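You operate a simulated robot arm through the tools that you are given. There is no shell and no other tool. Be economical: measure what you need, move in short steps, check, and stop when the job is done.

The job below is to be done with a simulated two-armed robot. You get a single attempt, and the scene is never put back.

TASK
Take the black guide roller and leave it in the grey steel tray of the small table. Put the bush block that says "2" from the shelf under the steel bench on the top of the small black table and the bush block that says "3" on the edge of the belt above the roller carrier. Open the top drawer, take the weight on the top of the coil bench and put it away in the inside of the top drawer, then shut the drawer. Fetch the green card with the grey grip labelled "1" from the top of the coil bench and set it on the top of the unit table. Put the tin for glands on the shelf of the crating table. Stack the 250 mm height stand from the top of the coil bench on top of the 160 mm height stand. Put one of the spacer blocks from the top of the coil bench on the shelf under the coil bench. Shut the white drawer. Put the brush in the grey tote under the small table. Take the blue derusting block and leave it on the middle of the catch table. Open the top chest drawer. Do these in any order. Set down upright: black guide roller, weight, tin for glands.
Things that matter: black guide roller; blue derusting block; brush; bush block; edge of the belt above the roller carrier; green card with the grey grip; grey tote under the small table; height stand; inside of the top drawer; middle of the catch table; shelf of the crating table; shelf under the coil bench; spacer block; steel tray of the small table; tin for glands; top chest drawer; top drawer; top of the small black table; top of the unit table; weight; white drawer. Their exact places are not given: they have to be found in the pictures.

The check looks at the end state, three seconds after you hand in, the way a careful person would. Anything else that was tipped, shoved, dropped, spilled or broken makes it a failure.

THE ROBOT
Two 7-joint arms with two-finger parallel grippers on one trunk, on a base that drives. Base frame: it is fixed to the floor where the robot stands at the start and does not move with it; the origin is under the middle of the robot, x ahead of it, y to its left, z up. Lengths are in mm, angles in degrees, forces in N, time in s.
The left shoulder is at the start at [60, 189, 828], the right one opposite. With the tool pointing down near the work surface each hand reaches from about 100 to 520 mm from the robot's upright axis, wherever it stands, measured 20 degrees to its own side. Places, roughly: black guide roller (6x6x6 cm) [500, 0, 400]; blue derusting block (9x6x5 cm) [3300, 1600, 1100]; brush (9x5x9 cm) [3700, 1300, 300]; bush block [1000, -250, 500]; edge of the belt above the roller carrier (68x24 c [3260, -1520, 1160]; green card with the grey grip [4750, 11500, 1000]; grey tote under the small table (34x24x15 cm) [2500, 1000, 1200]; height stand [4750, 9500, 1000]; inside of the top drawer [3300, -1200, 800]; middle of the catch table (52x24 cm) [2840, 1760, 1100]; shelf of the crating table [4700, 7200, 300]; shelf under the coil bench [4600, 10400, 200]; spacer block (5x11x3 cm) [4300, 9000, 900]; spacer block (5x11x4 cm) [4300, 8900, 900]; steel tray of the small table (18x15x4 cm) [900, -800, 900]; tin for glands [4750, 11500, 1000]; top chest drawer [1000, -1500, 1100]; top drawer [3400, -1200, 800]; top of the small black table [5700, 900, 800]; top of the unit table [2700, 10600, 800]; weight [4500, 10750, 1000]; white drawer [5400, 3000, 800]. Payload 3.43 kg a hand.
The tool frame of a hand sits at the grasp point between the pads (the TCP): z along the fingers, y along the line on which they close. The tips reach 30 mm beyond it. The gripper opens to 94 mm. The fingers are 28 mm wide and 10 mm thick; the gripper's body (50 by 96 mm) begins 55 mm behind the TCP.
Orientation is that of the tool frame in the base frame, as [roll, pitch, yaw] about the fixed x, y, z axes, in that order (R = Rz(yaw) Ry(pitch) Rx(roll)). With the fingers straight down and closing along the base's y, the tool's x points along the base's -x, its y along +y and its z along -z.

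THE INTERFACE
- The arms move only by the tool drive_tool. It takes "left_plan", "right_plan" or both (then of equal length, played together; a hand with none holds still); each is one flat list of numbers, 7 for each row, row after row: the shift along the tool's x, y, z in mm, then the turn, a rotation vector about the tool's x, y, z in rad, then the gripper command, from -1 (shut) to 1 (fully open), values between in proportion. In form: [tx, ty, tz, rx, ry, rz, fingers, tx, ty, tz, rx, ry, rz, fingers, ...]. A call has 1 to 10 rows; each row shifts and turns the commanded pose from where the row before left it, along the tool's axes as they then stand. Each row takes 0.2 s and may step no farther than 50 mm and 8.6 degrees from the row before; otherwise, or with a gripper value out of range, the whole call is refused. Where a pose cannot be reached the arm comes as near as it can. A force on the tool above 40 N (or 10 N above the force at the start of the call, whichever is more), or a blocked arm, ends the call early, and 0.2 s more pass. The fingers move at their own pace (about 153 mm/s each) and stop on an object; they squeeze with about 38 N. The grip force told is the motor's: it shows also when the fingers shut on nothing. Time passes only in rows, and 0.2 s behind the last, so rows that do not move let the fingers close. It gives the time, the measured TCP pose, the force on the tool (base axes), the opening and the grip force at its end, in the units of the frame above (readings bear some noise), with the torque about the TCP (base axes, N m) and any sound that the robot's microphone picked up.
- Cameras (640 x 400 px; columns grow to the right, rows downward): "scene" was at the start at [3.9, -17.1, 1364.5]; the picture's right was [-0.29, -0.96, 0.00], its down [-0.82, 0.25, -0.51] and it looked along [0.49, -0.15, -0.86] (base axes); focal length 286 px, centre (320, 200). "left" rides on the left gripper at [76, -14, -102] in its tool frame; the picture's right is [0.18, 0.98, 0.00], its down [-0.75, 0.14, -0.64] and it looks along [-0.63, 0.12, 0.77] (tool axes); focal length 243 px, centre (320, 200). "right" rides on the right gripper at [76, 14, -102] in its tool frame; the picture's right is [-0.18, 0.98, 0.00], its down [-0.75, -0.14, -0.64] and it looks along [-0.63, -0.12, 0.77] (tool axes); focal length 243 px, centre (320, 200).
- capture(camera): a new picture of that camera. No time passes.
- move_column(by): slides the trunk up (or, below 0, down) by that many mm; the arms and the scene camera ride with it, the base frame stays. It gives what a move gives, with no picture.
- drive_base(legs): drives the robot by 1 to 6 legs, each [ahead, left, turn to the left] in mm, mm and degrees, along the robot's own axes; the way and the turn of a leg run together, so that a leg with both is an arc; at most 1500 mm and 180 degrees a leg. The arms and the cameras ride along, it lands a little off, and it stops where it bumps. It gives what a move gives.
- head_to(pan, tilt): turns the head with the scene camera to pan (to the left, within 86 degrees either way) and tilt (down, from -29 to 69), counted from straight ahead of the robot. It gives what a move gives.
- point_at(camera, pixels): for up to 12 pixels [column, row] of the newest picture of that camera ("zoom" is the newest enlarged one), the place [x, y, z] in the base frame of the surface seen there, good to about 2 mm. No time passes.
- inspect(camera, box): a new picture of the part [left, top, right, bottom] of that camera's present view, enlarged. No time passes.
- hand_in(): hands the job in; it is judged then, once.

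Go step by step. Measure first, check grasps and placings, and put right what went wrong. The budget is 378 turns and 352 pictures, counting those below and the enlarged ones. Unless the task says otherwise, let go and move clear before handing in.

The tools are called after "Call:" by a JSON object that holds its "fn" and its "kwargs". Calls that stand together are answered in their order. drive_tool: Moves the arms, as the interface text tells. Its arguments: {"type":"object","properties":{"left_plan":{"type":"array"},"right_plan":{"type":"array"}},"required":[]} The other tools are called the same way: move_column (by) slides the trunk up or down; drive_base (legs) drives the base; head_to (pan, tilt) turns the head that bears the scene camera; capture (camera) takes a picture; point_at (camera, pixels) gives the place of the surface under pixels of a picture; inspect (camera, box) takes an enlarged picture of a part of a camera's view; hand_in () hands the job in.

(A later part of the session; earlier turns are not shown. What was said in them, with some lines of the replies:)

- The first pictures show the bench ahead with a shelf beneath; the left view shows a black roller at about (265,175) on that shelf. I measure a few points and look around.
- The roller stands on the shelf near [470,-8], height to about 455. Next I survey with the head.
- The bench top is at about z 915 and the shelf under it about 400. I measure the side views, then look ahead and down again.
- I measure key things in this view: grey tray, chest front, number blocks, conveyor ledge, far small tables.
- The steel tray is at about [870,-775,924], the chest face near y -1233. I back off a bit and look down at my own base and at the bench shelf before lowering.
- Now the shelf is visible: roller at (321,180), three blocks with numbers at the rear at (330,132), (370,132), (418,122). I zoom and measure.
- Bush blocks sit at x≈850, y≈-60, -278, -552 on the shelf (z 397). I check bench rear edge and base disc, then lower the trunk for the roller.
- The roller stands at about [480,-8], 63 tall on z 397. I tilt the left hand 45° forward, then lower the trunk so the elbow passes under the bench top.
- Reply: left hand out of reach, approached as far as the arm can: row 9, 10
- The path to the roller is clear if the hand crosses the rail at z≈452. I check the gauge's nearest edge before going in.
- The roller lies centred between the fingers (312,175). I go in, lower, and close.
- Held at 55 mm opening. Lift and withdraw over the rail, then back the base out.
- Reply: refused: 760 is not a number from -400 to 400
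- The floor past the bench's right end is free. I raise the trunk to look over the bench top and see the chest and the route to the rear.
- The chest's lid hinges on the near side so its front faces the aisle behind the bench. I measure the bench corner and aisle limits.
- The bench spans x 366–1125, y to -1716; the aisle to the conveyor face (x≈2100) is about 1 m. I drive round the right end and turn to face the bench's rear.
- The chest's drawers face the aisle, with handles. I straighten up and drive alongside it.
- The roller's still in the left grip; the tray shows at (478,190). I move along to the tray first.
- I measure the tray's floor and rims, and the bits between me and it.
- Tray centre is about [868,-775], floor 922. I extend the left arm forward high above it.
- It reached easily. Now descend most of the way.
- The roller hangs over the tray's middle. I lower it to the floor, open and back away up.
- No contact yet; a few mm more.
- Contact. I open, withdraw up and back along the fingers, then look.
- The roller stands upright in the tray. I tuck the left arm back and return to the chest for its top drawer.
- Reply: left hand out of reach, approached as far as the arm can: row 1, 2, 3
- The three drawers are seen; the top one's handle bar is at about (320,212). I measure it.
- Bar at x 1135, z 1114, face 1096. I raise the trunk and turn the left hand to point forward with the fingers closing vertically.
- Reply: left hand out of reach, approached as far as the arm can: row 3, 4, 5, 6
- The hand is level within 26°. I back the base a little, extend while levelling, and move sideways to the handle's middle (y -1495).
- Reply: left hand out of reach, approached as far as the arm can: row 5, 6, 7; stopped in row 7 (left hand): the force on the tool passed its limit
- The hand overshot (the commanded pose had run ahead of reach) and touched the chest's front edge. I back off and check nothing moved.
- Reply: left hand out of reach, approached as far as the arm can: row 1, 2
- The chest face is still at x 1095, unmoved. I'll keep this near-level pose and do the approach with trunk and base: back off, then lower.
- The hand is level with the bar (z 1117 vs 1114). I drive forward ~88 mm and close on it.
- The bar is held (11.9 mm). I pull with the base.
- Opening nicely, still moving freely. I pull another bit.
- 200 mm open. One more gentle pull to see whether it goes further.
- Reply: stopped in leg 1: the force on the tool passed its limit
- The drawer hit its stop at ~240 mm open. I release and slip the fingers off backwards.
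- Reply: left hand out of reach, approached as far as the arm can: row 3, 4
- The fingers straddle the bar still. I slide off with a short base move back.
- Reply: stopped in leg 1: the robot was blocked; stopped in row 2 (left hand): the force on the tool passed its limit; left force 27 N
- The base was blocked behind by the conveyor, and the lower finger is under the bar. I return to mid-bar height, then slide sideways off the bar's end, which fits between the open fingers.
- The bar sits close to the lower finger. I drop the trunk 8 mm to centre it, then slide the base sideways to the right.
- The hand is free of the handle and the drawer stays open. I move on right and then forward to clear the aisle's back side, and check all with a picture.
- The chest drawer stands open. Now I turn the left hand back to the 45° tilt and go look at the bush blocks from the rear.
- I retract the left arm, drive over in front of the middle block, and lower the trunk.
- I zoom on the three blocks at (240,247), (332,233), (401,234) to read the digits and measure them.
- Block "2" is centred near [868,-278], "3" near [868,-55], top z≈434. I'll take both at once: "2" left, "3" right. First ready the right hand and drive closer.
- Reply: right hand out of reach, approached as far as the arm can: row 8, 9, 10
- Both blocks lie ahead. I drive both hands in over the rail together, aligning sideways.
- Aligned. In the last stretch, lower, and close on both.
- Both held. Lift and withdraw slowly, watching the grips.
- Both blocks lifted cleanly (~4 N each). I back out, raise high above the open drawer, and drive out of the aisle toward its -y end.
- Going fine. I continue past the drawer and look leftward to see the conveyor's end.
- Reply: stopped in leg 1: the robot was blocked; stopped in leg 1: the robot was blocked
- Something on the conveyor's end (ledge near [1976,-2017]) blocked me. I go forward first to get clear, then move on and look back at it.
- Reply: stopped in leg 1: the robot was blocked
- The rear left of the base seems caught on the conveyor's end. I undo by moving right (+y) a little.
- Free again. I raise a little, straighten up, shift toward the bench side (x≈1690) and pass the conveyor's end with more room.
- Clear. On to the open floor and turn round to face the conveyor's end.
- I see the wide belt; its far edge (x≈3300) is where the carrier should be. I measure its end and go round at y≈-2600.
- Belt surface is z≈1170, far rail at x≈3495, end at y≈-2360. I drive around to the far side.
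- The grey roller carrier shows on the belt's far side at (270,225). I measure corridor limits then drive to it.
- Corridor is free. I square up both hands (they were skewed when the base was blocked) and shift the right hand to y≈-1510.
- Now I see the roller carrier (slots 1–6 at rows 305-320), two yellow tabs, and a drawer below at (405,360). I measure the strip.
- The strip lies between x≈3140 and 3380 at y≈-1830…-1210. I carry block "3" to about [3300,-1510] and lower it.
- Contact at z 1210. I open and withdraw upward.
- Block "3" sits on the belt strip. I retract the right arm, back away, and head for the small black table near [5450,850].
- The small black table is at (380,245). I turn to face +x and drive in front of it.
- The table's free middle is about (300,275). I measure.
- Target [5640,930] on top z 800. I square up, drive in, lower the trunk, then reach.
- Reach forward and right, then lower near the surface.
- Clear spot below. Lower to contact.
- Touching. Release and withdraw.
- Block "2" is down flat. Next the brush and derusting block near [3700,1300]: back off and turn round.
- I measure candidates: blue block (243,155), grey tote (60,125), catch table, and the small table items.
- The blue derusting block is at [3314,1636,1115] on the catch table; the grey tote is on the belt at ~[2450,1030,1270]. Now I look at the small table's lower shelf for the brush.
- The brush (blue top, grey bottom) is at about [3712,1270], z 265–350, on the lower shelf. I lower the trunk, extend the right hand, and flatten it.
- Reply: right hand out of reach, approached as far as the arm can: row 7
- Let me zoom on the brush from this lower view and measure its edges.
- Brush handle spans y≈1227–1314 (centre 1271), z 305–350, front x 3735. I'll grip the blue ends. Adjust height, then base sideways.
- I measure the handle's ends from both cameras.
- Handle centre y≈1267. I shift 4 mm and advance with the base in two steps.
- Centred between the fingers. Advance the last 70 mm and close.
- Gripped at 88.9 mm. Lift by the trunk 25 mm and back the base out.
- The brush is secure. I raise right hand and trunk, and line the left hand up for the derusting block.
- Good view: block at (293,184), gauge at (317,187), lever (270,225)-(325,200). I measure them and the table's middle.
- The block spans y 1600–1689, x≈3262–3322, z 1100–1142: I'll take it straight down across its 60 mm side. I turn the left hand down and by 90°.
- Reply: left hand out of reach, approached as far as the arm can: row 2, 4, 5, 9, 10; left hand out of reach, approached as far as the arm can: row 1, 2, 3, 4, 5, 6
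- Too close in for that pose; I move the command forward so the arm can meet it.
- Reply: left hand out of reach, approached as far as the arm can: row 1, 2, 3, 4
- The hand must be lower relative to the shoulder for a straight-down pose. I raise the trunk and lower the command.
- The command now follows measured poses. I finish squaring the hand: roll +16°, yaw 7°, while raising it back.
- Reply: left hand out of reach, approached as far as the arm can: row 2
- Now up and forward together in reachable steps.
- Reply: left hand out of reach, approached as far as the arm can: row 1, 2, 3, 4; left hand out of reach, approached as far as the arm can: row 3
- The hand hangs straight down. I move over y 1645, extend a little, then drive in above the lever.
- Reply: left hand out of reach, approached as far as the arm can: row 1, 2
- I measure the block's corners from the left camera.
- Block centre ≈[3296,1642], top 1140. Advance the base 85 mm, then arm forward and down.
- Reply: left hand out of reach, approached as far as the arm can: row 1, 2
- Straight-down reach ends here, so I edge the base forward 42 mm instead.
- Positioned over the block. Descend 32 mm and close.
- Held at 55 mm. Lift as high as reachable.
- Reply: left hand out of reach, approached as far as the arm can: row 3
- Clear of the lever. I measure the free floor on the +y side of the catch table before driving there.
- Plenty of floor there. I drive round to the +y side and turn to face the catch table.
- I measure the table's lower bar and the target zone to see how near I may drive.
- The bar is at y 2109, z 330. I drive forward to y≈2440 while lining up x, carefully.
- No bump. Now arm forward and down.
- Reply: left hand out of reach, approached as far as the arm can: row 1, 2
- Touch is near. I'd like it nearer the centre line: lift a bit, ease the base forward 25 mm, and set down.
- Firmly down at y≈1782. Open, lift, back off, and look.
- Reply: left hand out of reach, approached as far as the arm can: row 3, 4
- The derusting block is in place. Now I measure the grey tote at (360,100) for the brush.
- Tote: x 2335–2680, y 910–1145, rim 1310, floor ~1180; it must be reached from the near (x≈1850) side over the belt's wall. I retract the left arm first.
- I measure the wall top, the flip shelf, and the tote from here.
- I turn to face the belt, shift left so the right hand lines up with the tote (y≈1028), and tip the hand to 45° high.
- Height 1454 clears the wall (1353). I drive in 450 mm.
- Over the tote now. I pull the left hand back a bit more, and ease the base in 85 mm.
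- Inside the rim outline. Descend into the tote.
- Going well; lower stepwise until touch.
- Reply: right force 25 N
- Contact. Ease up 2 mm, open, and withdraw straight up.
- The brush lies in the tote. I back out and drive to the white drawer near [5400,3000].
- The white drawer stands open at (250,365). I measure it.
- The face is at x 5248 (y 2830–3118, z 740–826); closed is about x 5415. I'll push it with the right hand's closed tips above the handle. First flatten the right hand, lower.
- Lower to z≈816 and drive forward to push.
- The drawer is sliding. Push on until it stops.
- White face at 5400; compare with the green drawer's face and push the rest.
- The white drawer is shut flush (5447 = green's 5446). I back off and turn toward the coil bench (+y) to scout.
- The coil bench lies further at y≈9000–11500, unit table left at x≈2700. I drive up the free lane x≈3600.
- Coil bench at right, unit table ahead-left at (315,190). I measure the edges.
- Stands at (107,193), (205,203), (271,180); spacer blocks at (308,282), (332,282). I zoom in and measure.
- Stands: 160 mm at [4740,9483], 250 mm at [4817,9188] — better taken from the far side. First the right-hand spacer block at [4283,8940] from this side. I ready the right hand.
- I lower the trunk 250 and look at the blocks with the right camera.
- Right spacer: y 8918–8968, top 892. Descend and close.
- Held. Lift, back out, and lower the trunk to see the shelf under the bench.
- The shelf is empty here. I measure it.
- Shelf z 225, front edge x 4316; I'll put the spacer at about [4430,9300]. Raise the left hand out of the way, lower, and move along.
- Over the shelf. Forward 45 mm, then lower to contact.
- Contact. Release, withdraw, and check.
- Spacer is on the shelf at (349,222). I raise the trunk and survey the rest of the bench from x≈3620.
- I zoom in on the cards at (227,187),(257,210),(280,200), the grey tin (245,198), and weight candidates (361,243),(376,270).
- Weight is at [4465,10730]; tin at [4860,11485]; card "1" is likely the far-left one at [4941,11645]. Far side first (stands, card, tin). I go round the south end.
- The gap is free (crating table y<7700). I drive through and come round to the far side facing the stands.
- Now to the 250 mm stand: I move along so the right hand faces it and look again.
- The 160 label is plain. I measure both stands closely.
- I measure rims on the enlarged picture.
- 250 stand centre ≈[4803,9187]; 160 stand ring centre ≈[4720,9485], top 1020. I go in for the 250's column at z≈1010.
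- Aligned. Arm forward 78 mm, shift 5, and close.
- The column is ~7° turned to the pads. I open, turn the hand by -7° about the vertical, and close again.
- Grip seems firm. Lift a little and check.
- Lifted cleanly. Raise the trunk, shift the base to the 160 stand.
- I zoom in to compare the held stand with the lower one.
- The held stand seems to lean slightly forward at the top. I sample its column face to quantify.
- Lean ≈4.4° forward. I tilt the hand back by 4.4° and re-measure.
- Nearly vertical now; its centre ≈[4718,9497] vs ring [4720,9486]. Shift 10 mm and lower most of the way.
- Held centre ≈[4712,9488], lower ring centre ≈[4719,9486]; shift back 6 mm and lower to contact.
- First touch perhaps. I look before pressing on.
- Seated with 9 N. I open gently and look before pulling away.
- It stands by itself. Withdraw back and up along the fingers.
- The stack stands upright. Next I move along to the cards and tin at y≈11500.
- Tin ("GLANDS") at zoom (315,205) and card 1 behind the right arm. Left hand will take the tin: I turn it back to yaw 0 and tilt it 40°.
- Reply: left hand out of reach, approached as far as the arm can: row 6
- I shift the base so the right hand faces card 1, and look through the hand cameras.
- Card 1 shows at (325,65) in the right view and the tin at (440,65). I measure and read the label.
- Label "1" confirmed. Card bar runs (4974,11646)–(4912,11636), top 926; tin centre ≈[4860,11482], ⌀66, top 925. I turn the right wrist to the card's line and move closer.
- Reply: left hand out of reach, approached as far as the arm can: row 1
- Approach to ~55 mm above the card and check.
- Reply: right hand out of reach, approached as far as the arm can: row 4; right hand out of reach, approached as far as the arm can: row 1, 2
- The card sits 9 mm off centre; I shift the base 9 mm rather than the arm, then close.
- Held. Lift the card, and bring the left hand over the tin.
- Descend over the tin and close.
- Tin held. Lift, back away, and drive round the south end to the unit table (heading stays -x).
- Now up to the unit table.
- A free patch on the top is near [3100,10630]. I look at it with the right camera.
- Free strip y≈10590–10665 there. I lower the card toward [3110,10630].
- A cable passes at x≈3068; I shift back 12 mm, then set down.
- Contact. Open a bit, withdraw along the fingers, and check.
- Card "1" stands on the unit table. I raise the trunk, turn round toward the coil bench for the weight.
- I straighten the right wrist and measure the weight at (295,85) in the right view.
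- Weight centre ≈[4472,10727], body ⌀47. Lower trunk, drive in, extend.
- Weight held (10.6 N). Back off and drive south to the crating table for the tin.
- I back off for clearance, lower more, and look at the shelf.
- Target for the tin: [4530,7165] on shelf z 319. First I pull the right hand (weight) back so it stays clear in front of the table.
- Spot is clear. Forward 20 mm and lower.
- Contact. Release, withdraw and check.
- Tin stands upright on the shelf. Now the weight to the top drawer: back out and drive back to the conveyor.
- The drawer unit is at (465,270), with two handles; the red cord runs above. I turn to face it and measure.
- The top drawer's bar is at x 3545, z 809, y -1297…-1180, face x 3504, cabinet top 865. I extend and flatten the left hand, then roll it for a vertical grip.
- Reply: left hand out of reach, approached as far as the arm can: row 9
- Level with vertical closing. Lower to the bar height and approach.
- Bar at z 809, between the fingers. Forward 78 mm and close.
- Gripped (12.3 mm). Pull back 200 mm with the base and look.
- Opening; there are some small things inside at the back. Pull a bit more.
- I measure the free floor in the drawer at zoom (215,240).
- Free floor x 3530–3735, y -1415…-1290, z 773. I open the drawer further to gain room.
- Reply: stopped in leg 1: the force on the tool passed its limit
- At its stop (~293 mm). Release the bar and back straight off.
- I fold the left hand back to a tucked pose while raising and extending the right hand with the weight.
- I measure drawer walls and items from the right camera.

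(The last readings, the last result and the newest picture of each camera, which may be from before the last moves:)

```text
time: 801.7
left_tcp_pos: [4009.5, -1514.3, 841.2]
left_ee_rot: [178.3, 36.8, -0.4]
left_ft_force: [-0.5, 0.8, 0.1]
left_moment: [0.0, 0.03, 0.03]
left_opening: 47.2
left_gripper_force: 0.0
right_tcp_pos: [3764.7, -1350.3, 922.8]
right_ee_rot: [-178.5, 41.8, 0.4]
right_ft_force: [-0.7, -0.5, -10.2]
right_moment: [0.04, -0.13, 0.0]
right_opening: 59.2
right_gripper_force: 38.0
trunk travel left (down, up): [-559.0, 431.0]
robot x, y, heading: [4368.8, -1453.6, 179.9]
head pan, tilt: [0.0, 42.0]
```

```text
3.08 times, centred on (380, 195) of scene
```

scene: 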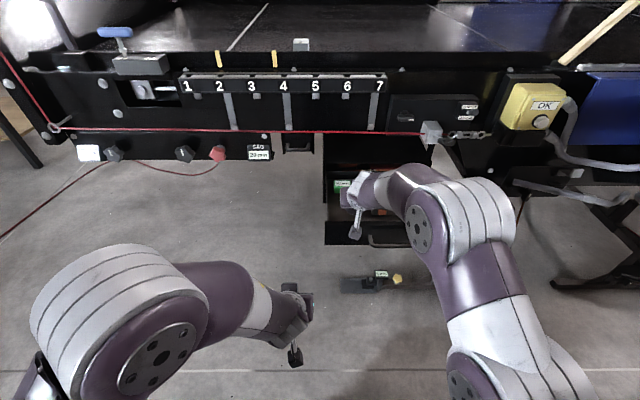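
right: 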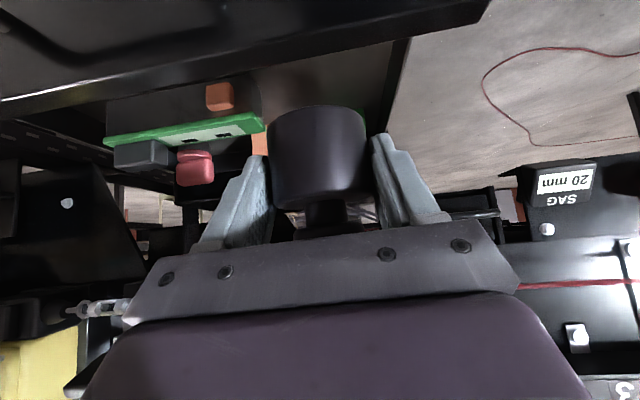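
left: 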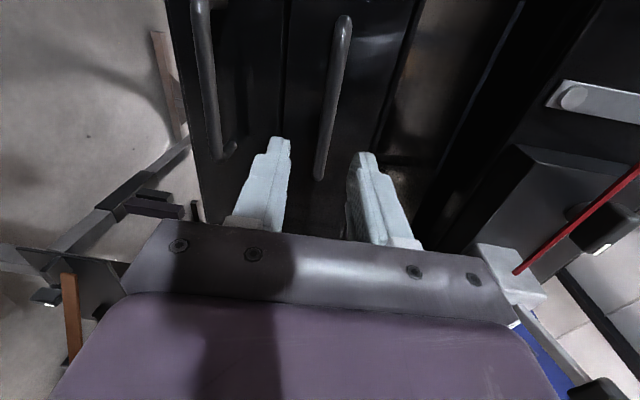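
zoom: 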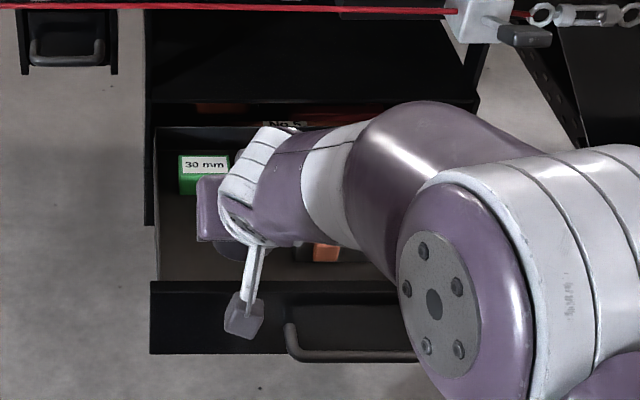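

Forward 150 with the base, over the free bay.

Call:
{"fn": "drive_base", "kwargs": {"legs": [[150, 0, 0]]}}

Call:
{"fn": "capture", "kwargs": {"camera": "right"}}

Call:
{"fn": "capture", "kwargs": {"camera": "scene"}}

```text
time: 803.1
left_tcp_pos: [3858.7, -1512.8, 841.2]
left_ee_rot: [178.3, 36.7, -0.7]
left_ft_force: [-0.1, 0.5, 0.9]
left_moment: [-0.01, 0.0, 0.0]
left_opening: 47.0
left_gripper_force: 0.0
right_tcp_pos: [3614.1, -1346.8, 921.2]
right_ee_rot: [-178.4, 41.7, 0.1]
right_ft_force: [-0.3, 1.3, -9.6]
right_moment: [0.0, -0.12, 0.01]
right_opening: 59.2
right_gripper_force: 38.4
trunk travel left (down, up): [-559.0, 431.0]
robot x, y, heading: [4215.3, -1452.1, 179.5]
head pan, tilt: [0.0, 42.0]
```

```text
140 pictures are left
```

right: 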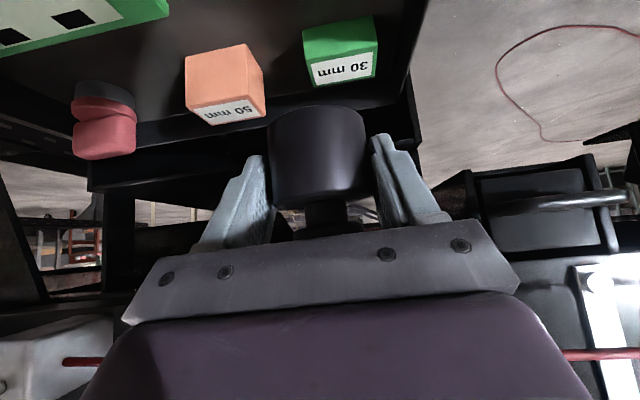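

```text
139 pictures are left
```

scene: 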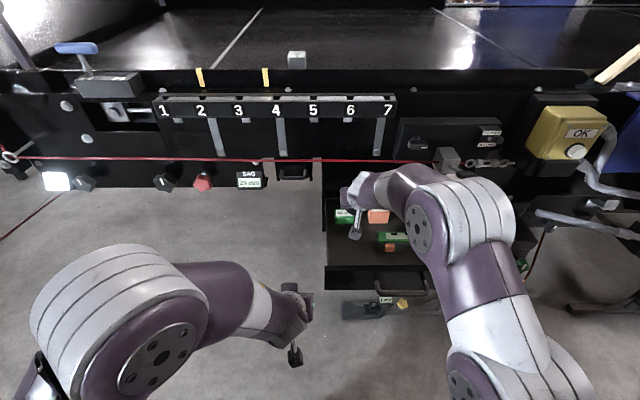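

Call:
{"fn": "point_at", "kwargs": {"camera": "right", "pixels": [[340, 35], [345, 55], [310, 50], [375, 50], [225, 80], [260, 70], [330, 15], [400, 40], [270, 20], [310, 95]]}}

```text
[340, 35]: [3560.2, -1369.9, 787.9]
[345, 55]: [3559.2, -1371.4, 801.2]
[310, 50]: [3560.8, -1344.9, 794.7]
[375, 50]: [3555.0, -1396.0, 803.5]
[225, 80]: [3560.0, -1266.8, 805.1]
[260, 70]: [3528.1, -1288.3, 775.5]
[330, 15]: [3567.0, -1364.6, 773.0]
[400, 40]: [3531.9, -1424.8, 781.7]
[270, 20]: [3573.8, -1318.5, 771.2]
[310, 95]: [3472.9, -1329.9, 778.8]
```

Clear: block fronts at 3560, panel at ~3775. Descend 80 first.

Call:
{"fn": "drive_tool", "kwargs": {"right_plan": [26.7, 0, 29.8, 0, 0, 0, -1, 26.7, 0, 29.8, 0, 0, 0, -1]}}

Call:
{"fn": "capture", "kwargs": {"camera": "right"}}

Call:
{"fn": "inspect", "kwargs": {"camera": "scene", "box": [300, 150, 460, 310]}}

```text
time: 803.7
left_tcp_pos: [3860.2, -1512.1, 839.5]
left_ee_rot: [178.4, 36.7, -0.7]
left_ft_force: [-0.4, 0.6, -0.1]
left_moment: [-0.01, -0.02, 0.03]
left_opening: 46.9
left_gripper_force: 0.1
right_tcp_pos: [3615.1, -1344.4, 840.9]
right_ee_rot: [-178.5, 41.8, 0.3]
right_ft_force: [-0.9, 0.3, -9.0]
right_moment: [-0.01, -0.14, -0.02]
right_opening: 59.3
right_gripper_force: 38.1
trunk travel left (down, up): [-559.0, 431.0]
robot x, y, heading: [4216.0, -1446.1, 179.7]
head pan, tilt: [0.0, 42.0]
```

```text
138 pictures are left
```

right: 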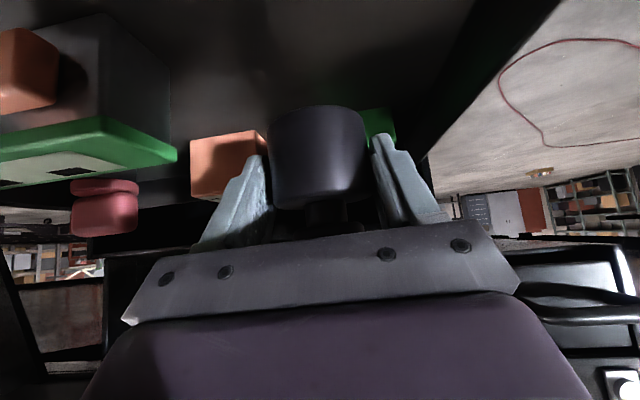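

```text
2.50 times, centred on (380, 230) of scene
```

zoom: 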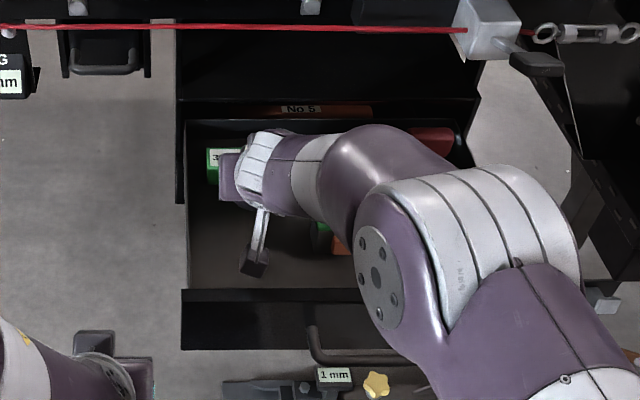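

Camera block clears the panel. Lower to the floor.

Call:
{"fn": "drive_tool", "kwargs": {"right_plan": [13.3, 0, 14.9, 0, 0, 0, -1, 5.3, 0, 6, 0, 0, 0, -1, 1.3, 0, 1.5, 0, 0, 0, -1]}}

```text
time: 804.5
left_tcp_pos: [3859.9, -1512.5, 840.3]
left_ee_rot: [178.2, 36.7, -0.6]
left_ft_force: [-0.7, -0.3, 0.6]
left_moment: [0.0, 0.0, -0.02]
left_opening: 46.9
left_gripper_force: 0.1
right_tcp_pos: [3613.3, -1344.6, 813.2]
right_ee_rot: [-178.5, 41.9, -0.1]
right_ft_force: [0.9, 0.6, -6.2]
right_moment: [-0.03, -0.01, -0.03]
right_opening: 59.1
right_gripper_force: 37.4
trunk travel left (down, up): [-559.0, 431.0]
robot x, y, heading: [4218.6, -1448.3, 179.3]
head pan, tilt: [0.0, 42.0]
```

Call:
{"fn": "drive_tool", "kwargs": {"right_plan": [0.9, 0, 1, 0, 0, 0, -1, 0.7, 0, 0.8, 0, 0, 0, -1]}}

```text
time: 805.1
left_tcp_pos: [3861.2, -1511.4, 841.1]
left_ee_rot: [178.3, 36.9, -0.6]
left_ft_force: [-0.7, -0.2, 0.4]
left_moment: [-0.01, 0.02, -0.01]
left_opening: 47.0
left_gripper_force: 0.0
right_tcp_pos: [3614.5, -1344.8, 812.5]
right_ee_rot: [-178.6, 42.2, 0.0]
right_ft_force: [-1.3, 4.3, 4.3]
right_moment: [-0.23, 0.19, -0.13]
right_opening: 59.4
right_gripper_force: 37.6
trunk travel left (down, up): [-559.0, 431.0]
robot x, y, heading: [4217.6, -1448.4, 179.8]
head pan, tilt: [0.0, 42.0]
```

Seated. Open moderately, lift straight up, and check.

Call:
{"fn": "drive_tool", "kwargs": {"right_plan": [0, 0, 0, 0, 0, 0, 0.35, 0, 0, 0, 0, 0, 0, 0.6, 0, 0, 0, 0, 0, 0, 0.6, -13.3, 0, -14.9, 0, 0, 0, 0.6, -26.7, 0, -29.8, 0, 0, 0, 0.6, -26.7, 0, -29.8, 0, 0, 0, 0.6, -26.7, 0, -29.8, 0, 0, 0, 0.6]}}

Call:
{"fn": "capture", "kwargs": {"camera": "right"}}

```text
time: 806.7
left_tcp_pos: [3859.9, -1512.1, 840.7]
left_ee_rot: [178.3, 36.8, -0.7]
left_ft_force: [0.1, 0.2, 0.4]
left_moment: [-0.01, 0.01, -0.04]
left_opening: 46.8
left_gripper_force: 0.1
right_tcp_pos: [3615.4, -1350.2, 949.4]
right_ee_rot: [-178.3, 41.8, 0.0]
right_ft_force: [-0.9, 0.1, 0.8]
right_moment: [0.01, -0.02, -0.02]
right_opening: 75.2
right_gripper_force: 0.0
trunk travel left (down, up): [-559.0, 431.0]
robot x, y, heading: [4211.6, -1453.1, 179.4]
head pan, tilt: [0.0, 42.0]
```

```text
136 pictures are left
```

right: 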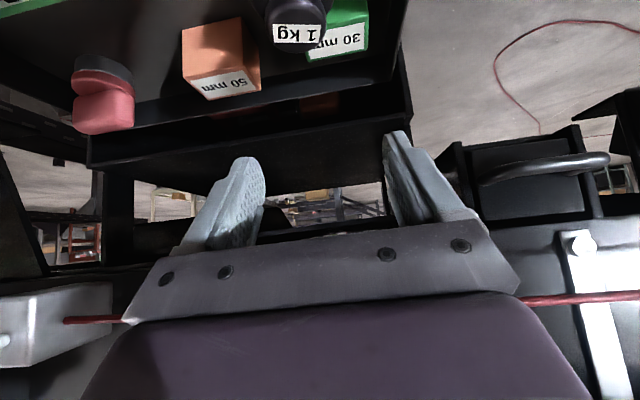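

Call:
{"fn": "point_at", "kwargs": {"camera": "right", "pixels": [[297, 33], [310, 10], [280, 10], [230, 80], [350, 40], [100, 75], [300, 120]]}}

Call:
{"fn": "drive_base", "kwargs": {"legs": [[-260, 0, 0.5]]}}

Call:
{"fn": "head_to", "kwargs": {"pan": 0, "tilt": 35}}

Call:
{"fn": "inspect", "kwargs": {"camera": "scene", "box": [280, 130, 440, 290]}}

```text
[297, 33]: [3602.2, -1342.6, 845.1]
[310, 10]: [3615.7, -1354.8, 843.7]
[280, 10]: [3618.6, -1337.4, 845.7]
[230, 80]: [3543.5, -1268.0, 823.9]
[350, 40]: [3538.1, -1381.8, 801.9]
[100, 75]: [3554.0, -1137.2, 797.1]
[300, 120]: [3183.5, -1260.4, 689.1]
```

```text
time: 808.5
left_tcp_pos: [4119.4, -1516.0, 840.2]
left_ee_rot: [178.4, 36.8, -0.2]
left_ft_force: [-0.8, 0.4, 0.0]
left_moment: [-0.02, 0.02, 0.01]
left_opening: 47.0
left_gripper_force: 0.0
right_tcp_pos: [3871.5, -1355.6, 951.0]
right_ee_rot: [-178.4, 42.0, 0.6]
right_ft_force: [0.1, 0.5, 0.1]
right_moment: [-0.04, 0.01, 0.02]
right_opening: 75.2
right_gripper_force: 0.0
trunk travel left (down, up): [-559.0, 431.0]
robot x, y, heading: [4476.8, -1451.7, 179.8]
head pan, tilt: [0.0, 42.0]
```

```text
time: 809.2
left_tcp_pos: [4119.0, -1517.0, 840.5]
left_ee_rot: [178.2, 36.8, -0.2]
left_ft_force: [-0.1, 0.2, -0.6]
left_moment: [-0.02, 0.03, -0.03]
left_opening: 47.2
left_gripper_force: 0.1
right_tcp_pos: [3871.4, -1355.1, 950.4]
right_ee_rot: [-178.4, 41.8, 0.6]
right_ft_force: [0.1, -1.2, -0.2]
right_moment: [0.02, -0.01, 0.0]
right_opening: 75.2
right_gripper_force: 0.1
trunk travel left (down, up): [-559.0, 431.0]
robot x, y, heading: [4470.8, -1452.3, 179.8]
head pan, tilt: [0.0, 35.0]
```

```text
2.50 times, centred on (360, 210) of scene
```

zoom: 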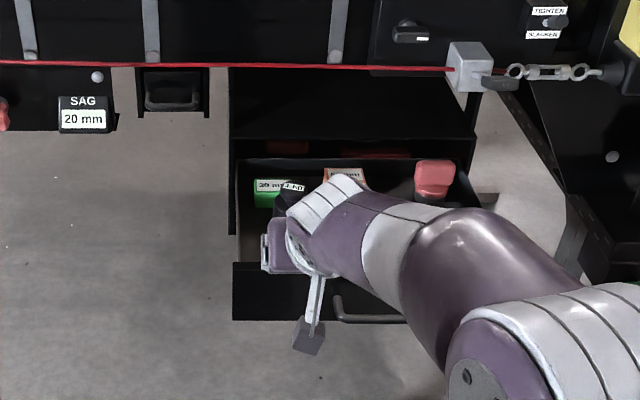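

Weight top is 845, it fits. I flatten and shut the right hand, lower it beside the handle, and push the drawer shut with the base.

Call:
{"fn": "drive_tool", "kwargs": {"right_plan": [0, 0, 0, 0, -0.122, 0, -1, 0, 0, 0, 0, -0.122, 0, -1, 0, 0, 0, 0, -0.122, 0, -1, 0, 0, 0, 0, -0.122, 0, -1]}}

Call:
{"fn": "move_column", "kwargs": {"by": -128}}

Call:
{"fn": "capture", "kwargs": {"camera": "scene"}}

```text
time: 810.2
left_tcp_pos: [4119.0, -1514.5, 840.1]
left_ee_rot: [178.1, 36.8, -0.3]
left_ft_force: [-0.4, -0.2, 0.4]
left_moment: [0.02, 0.0, -0.02]
left_opening: 47.1
left_gripper_force: 0.1
right_tcp_pos: [3871.4, -1356.8, 951.6]
right_ee_rot: [-176.7, 69.8, 2.6]
right_ft_force: [-0.4, 0.8, 0.8]
right_moment: [0.0, 0.0, -0.02]
right_opening: 0.2
right_gripper_force: 32.9
trunk travel left (down, up): [-559.0, 431.0]
robot x, y, heading: [4472.9, -1451.6, 180.1]
head pan, tilt: [0.0, 35.0]
```

```text
time: 811.8
left_tcp_pos: [4117.9, -1514.6, 713.0]
left_ee_rot: [178.3, 36.8, -0.1]
left_ft_force: [0.2, 0.5, 0.7]
left_moment: [0.01, 0.01, 0.03]
left_opening: 47.1
left_gripper_force: 0.1
right_tcp_pos: [3872.2, -1355.7, 823.0]
right_ee_rot: [-176.6, 69.9, 2.6]
right_ft_force: [-0.4, 0.1, 0.2]
right_moment: [0.04, 0.01, 0.0]
right_opening: 0.1
right_gripper_force: 32.9
trunk travel left (down, up): [-431.0, 559.0]
robot x, y, heading: [4472.3, -1455.9, 179.9]
head pan, tilt: [0.0, 35.0]
```

```text
134 pictures are left
```

scene: 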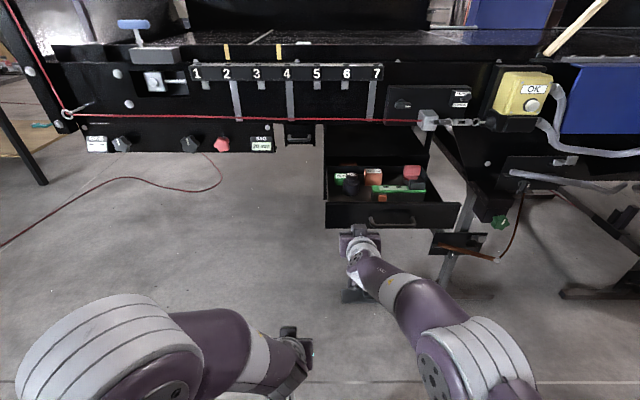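

I approach to gentle contact first, then push in short legs so the weight isn't jolted.

Call:
{"fn": "drive_base", "kwargs": {"legs": [[42, 0, 0], [15, 0, 0], [40, 0, 0], [50, 0, 0], [50, 0, 0]]}}

Call:
{"fn": "capture", "kwargs": {"camera": "scene"}}

```text
time: 814.6
left_tcp_pos: [3921.6, -1515.5, 713.2]
left_ee_rot: [178.3, 36.7, -0.1]
left_ft_force: [0.3, -0.3, 0.2]
left_moment: [0.02, -0.02, 0.02]
left_opening: 47.2
left_gripper_force: 0.1
right_tcp_pos: [3673.3, -1355.5, 820.6]
right_ee_rot: [-176.5, 69.6, 2.7]
right_ft_force: [-1.1, 0.2, -0.3]
right_moment: [-0.01, -0.02, 0.03]
right_opening: 0.0
right_gripper_force: 33.2
trunk travel left (down, up): [-431.0, 559.0]
robot x, y, heading: [4277.7, -1449.8, 180.2]
head pan, tilt: [0.0, 35.0]
```

```text
133 pictures are left
```

scene: 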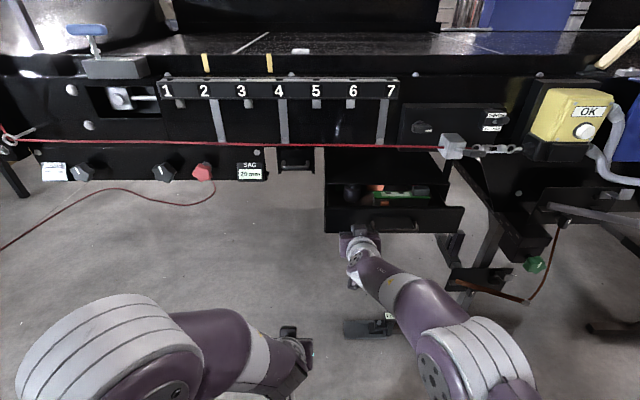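

Sliding in; weight upright. Continue in short legs.

Call:
{"fn": "drive_base", "kwargs": {"legs": [[45, 0, 0], [45, 0, 0], [35, 0, 0]]}}

Call:
{"fn": "capture", "kwargs": {"camera": "scene"}}

Call:
{"fn": "point_at", "kwargs": {"camera": "scene", "pixels": [[335, 225], [430, 215], [335, 218], [330, 265], [440, 260], [430, 250]]}}

```text
time: 816.4
left_tcp_pos: [3796.5, -1515.8, 713.5]
left_ee_rot: [178.3, 36.7, -0.2]
left_ft_force: [-1.2, -1.0, -0.6]
left_moment: [0.02, -0.01, -0.03]
left_opening: 47.1
left_gripper_force: 0.1
right_tcp_pos: [3549.7, -1356.2, 821.2]
right_ee_rot: [-176.6, 69.6, 2.6]
right_ft_force: [-0.7, -0.6, -0.3]
right_moment: [-0.01, 0.03, -0.01]
right_opening: 0.1
right_gripper_force: 33.2
trunk travel left (down, up): [-431.0, 559.0]
robot x, y, heading: [4151.0, -1448.9, 180.2]
head pan, tilt: [0.0, 35.0]
```

```text
132 pictures are left
```

scene: 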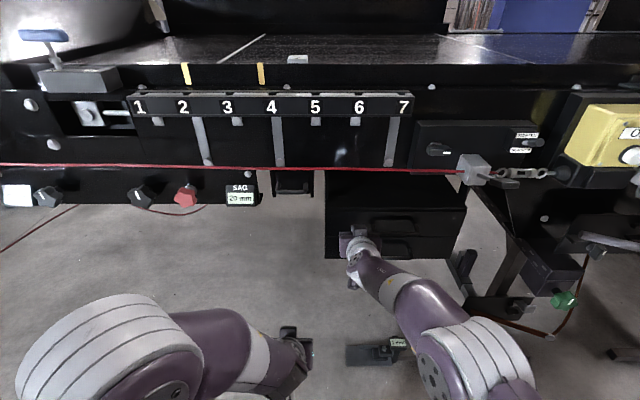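

```text
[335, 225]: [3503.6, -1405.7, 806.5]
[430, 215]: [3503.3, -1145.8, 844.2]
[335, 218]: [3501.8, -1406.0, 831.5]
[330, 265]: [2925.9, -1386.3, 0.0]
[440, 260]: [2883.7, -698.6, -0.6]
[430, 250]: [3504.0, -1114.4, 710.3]
```

The top drawer is shut flush (face 3503.6). I back off, raise, and check the chest drawer and belt block from here.

Call:
{"fn": "drive_base", "kwargs": {"legs": [[-350, 0, 0]]}}

Call:
{"fn": "move_column", "kwargs": {"by": 400}}

Call:
{"fn": "move_column", "kwargs": {"by": 150}}

Call:
{"fn": "head_to", "kwargs": {"pan": 0, "tilt": 20}}

Call:
{"fn": "inspect", "kwargs": {"camera": "scene", "box": [240, 80, 400, 180]}}

Call:
{"fn": "capture", "kwargs": {"camera": "scene"}}

```text
time: 818.7
left_tcp_pos: [4151.0, -1515.0, 712.4]
left_ee_rot: [178.3, 36.9, -0.3]
left_ft_force: [0.4, 0.0, 0.0]
left_moment: [0.01, 0.03, 0.0]
left_opening: 47.1
left_gripper_force: 0.0
right_tcp_pos: [3903.3, -1356.1, 822.5]
right_ee_rot: [-176.6, 69.7, 2.7]
right_ft_force: [0.6, -0.8, -0.9]
right_moment: [-0.01, 0.01, 0.0]
right_opening: 0.1
right_gripper_force: 33.1
trunk travel left (down, up): [-431.0, 559.0]
robot x, y, heading: [4505.1, -1454.6, -179.8]
head pan, tilt: [0.0, 35.0]
```

```text
time: 822.5
left_tcp_pos: [4150.1, -1515.3, 1112.8]
left_ee_rot: [178.2, 36.8, -0.1]
left_ft_force: [-0.7, 0.2, -0.7]
left_moment: [0.03, 0.0, 0.03]
left_opening: 47.0
left_gripper_force: 0.0
right_tcp_pos: [3903.4, -1356.6, 1221.4]
right_ee_rot: [-176.7, 69.6, 2.7]
right_ft_force: [-0.1, 0.2, -0.5]
right_moment: [-0.04, 0.03, 0.02]
right_opening: 0.1
right_gripper_force: 33.1
trunk travel left (down, up): [-831.0, 159.0]
robot x, y, heading: [4503.1, -1454.7, -179.9]
head pan, tilt: [0.0, 35.0]
```

```text
time: 824.3
left_tcp_pos: [4150.7, -1514.7, 1262.8]
left_ee_rot: [178.3, 36.8, -0.2]
left_ft_force: [0.3, -1.0, 0.0]
left_moment: [0.01, -0.01, -0.01]
left_opening: 46.9
left_gripper_force: 0.1
right_tcp_pos: [3903.6, -1355.8, 1373.5]
right_ee_rot: [-176.7, 69.8, 2.7]
right_ft_force: [-0.6, -0.1, -0.5]
right_moment: [-0.01, 0.02, 0.01]
right_opening: 0.3
right_gripper_force: 33.3
trunk travel left (down, up): [-981.0, 9.0]
robot x, y, heading: [4500.3, -1446.6, -180.0]
head pan, tilt: [0.0, 35.0]
```

```text
time: 825.1
left_tcp_pos: [4150.0, -1515.0, 1263.2]
left_ee_rot: [178.3, 36.8, -0.3]
left_ft_force: [1.1, -0.2, 0.1]
left_moment: [0.02, -0.03, 0.01]
left_opening: 46.9
left_gripper_force: 0.0
right_tcp_pos: [3902.0, -1356.3, 1373.1]
right_ee_rot: [-176.6, 69.8, 2.7]
right_ft_force: [0.5, 0.0, 0.4]
right_moment: [-0.02, 0.01, -0.02]
right_opening: 0.2
right_gripper_force: 33.4
trunk travel left (down, up): [-981.0, 9.0]
robot x, y, heading: [4503.5, -1451.9, -179.9]
head pan, tilt: [0.0, 20.0]
```

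```text
4.00 times, centred on (320, 130) of scene
```

zoom: 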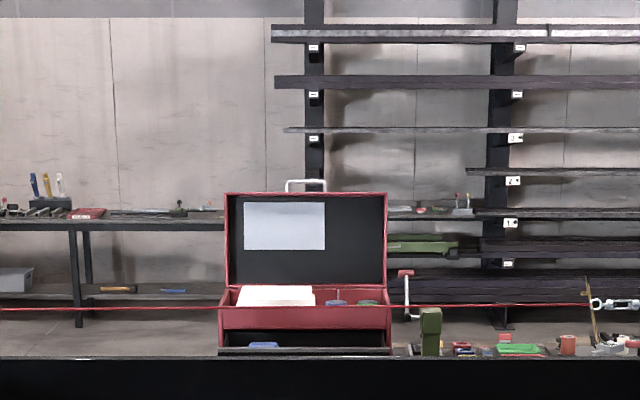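

```text
130 pictures are left
```

scene: 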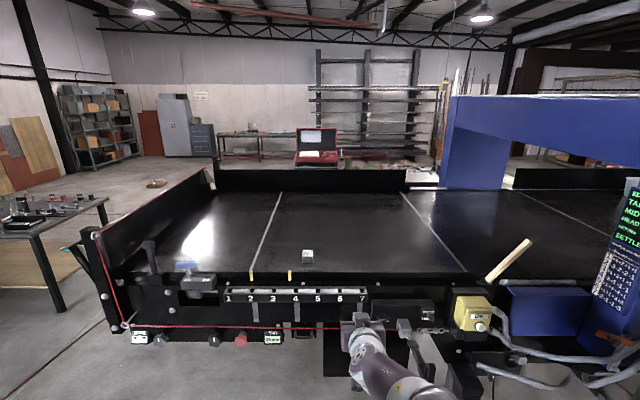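

The chest drawer stands open, block "3" is on the belt strip above the carrier, and the top drawer is shut. Everything else was checked on placing, so I hand in.

Call:
{"fn": "hand_in", "kwargs": {}}

```text
The job is handed in.
```

I carried out every item on the list, checked each placing by picture or reading at the time, and handed the job in. Three things to know:

- **Bumps:** The base bumped the conveyor twice, and the left hand touched the chest front once. I saw nothing moved by it.
- **Tote:** I put the brush in the grey tote on the belt, because that is the one at the given coordinates.
- **Weight:** It stood upright in the top drawer until I pushed the drawer shut. I could not see inside after that.
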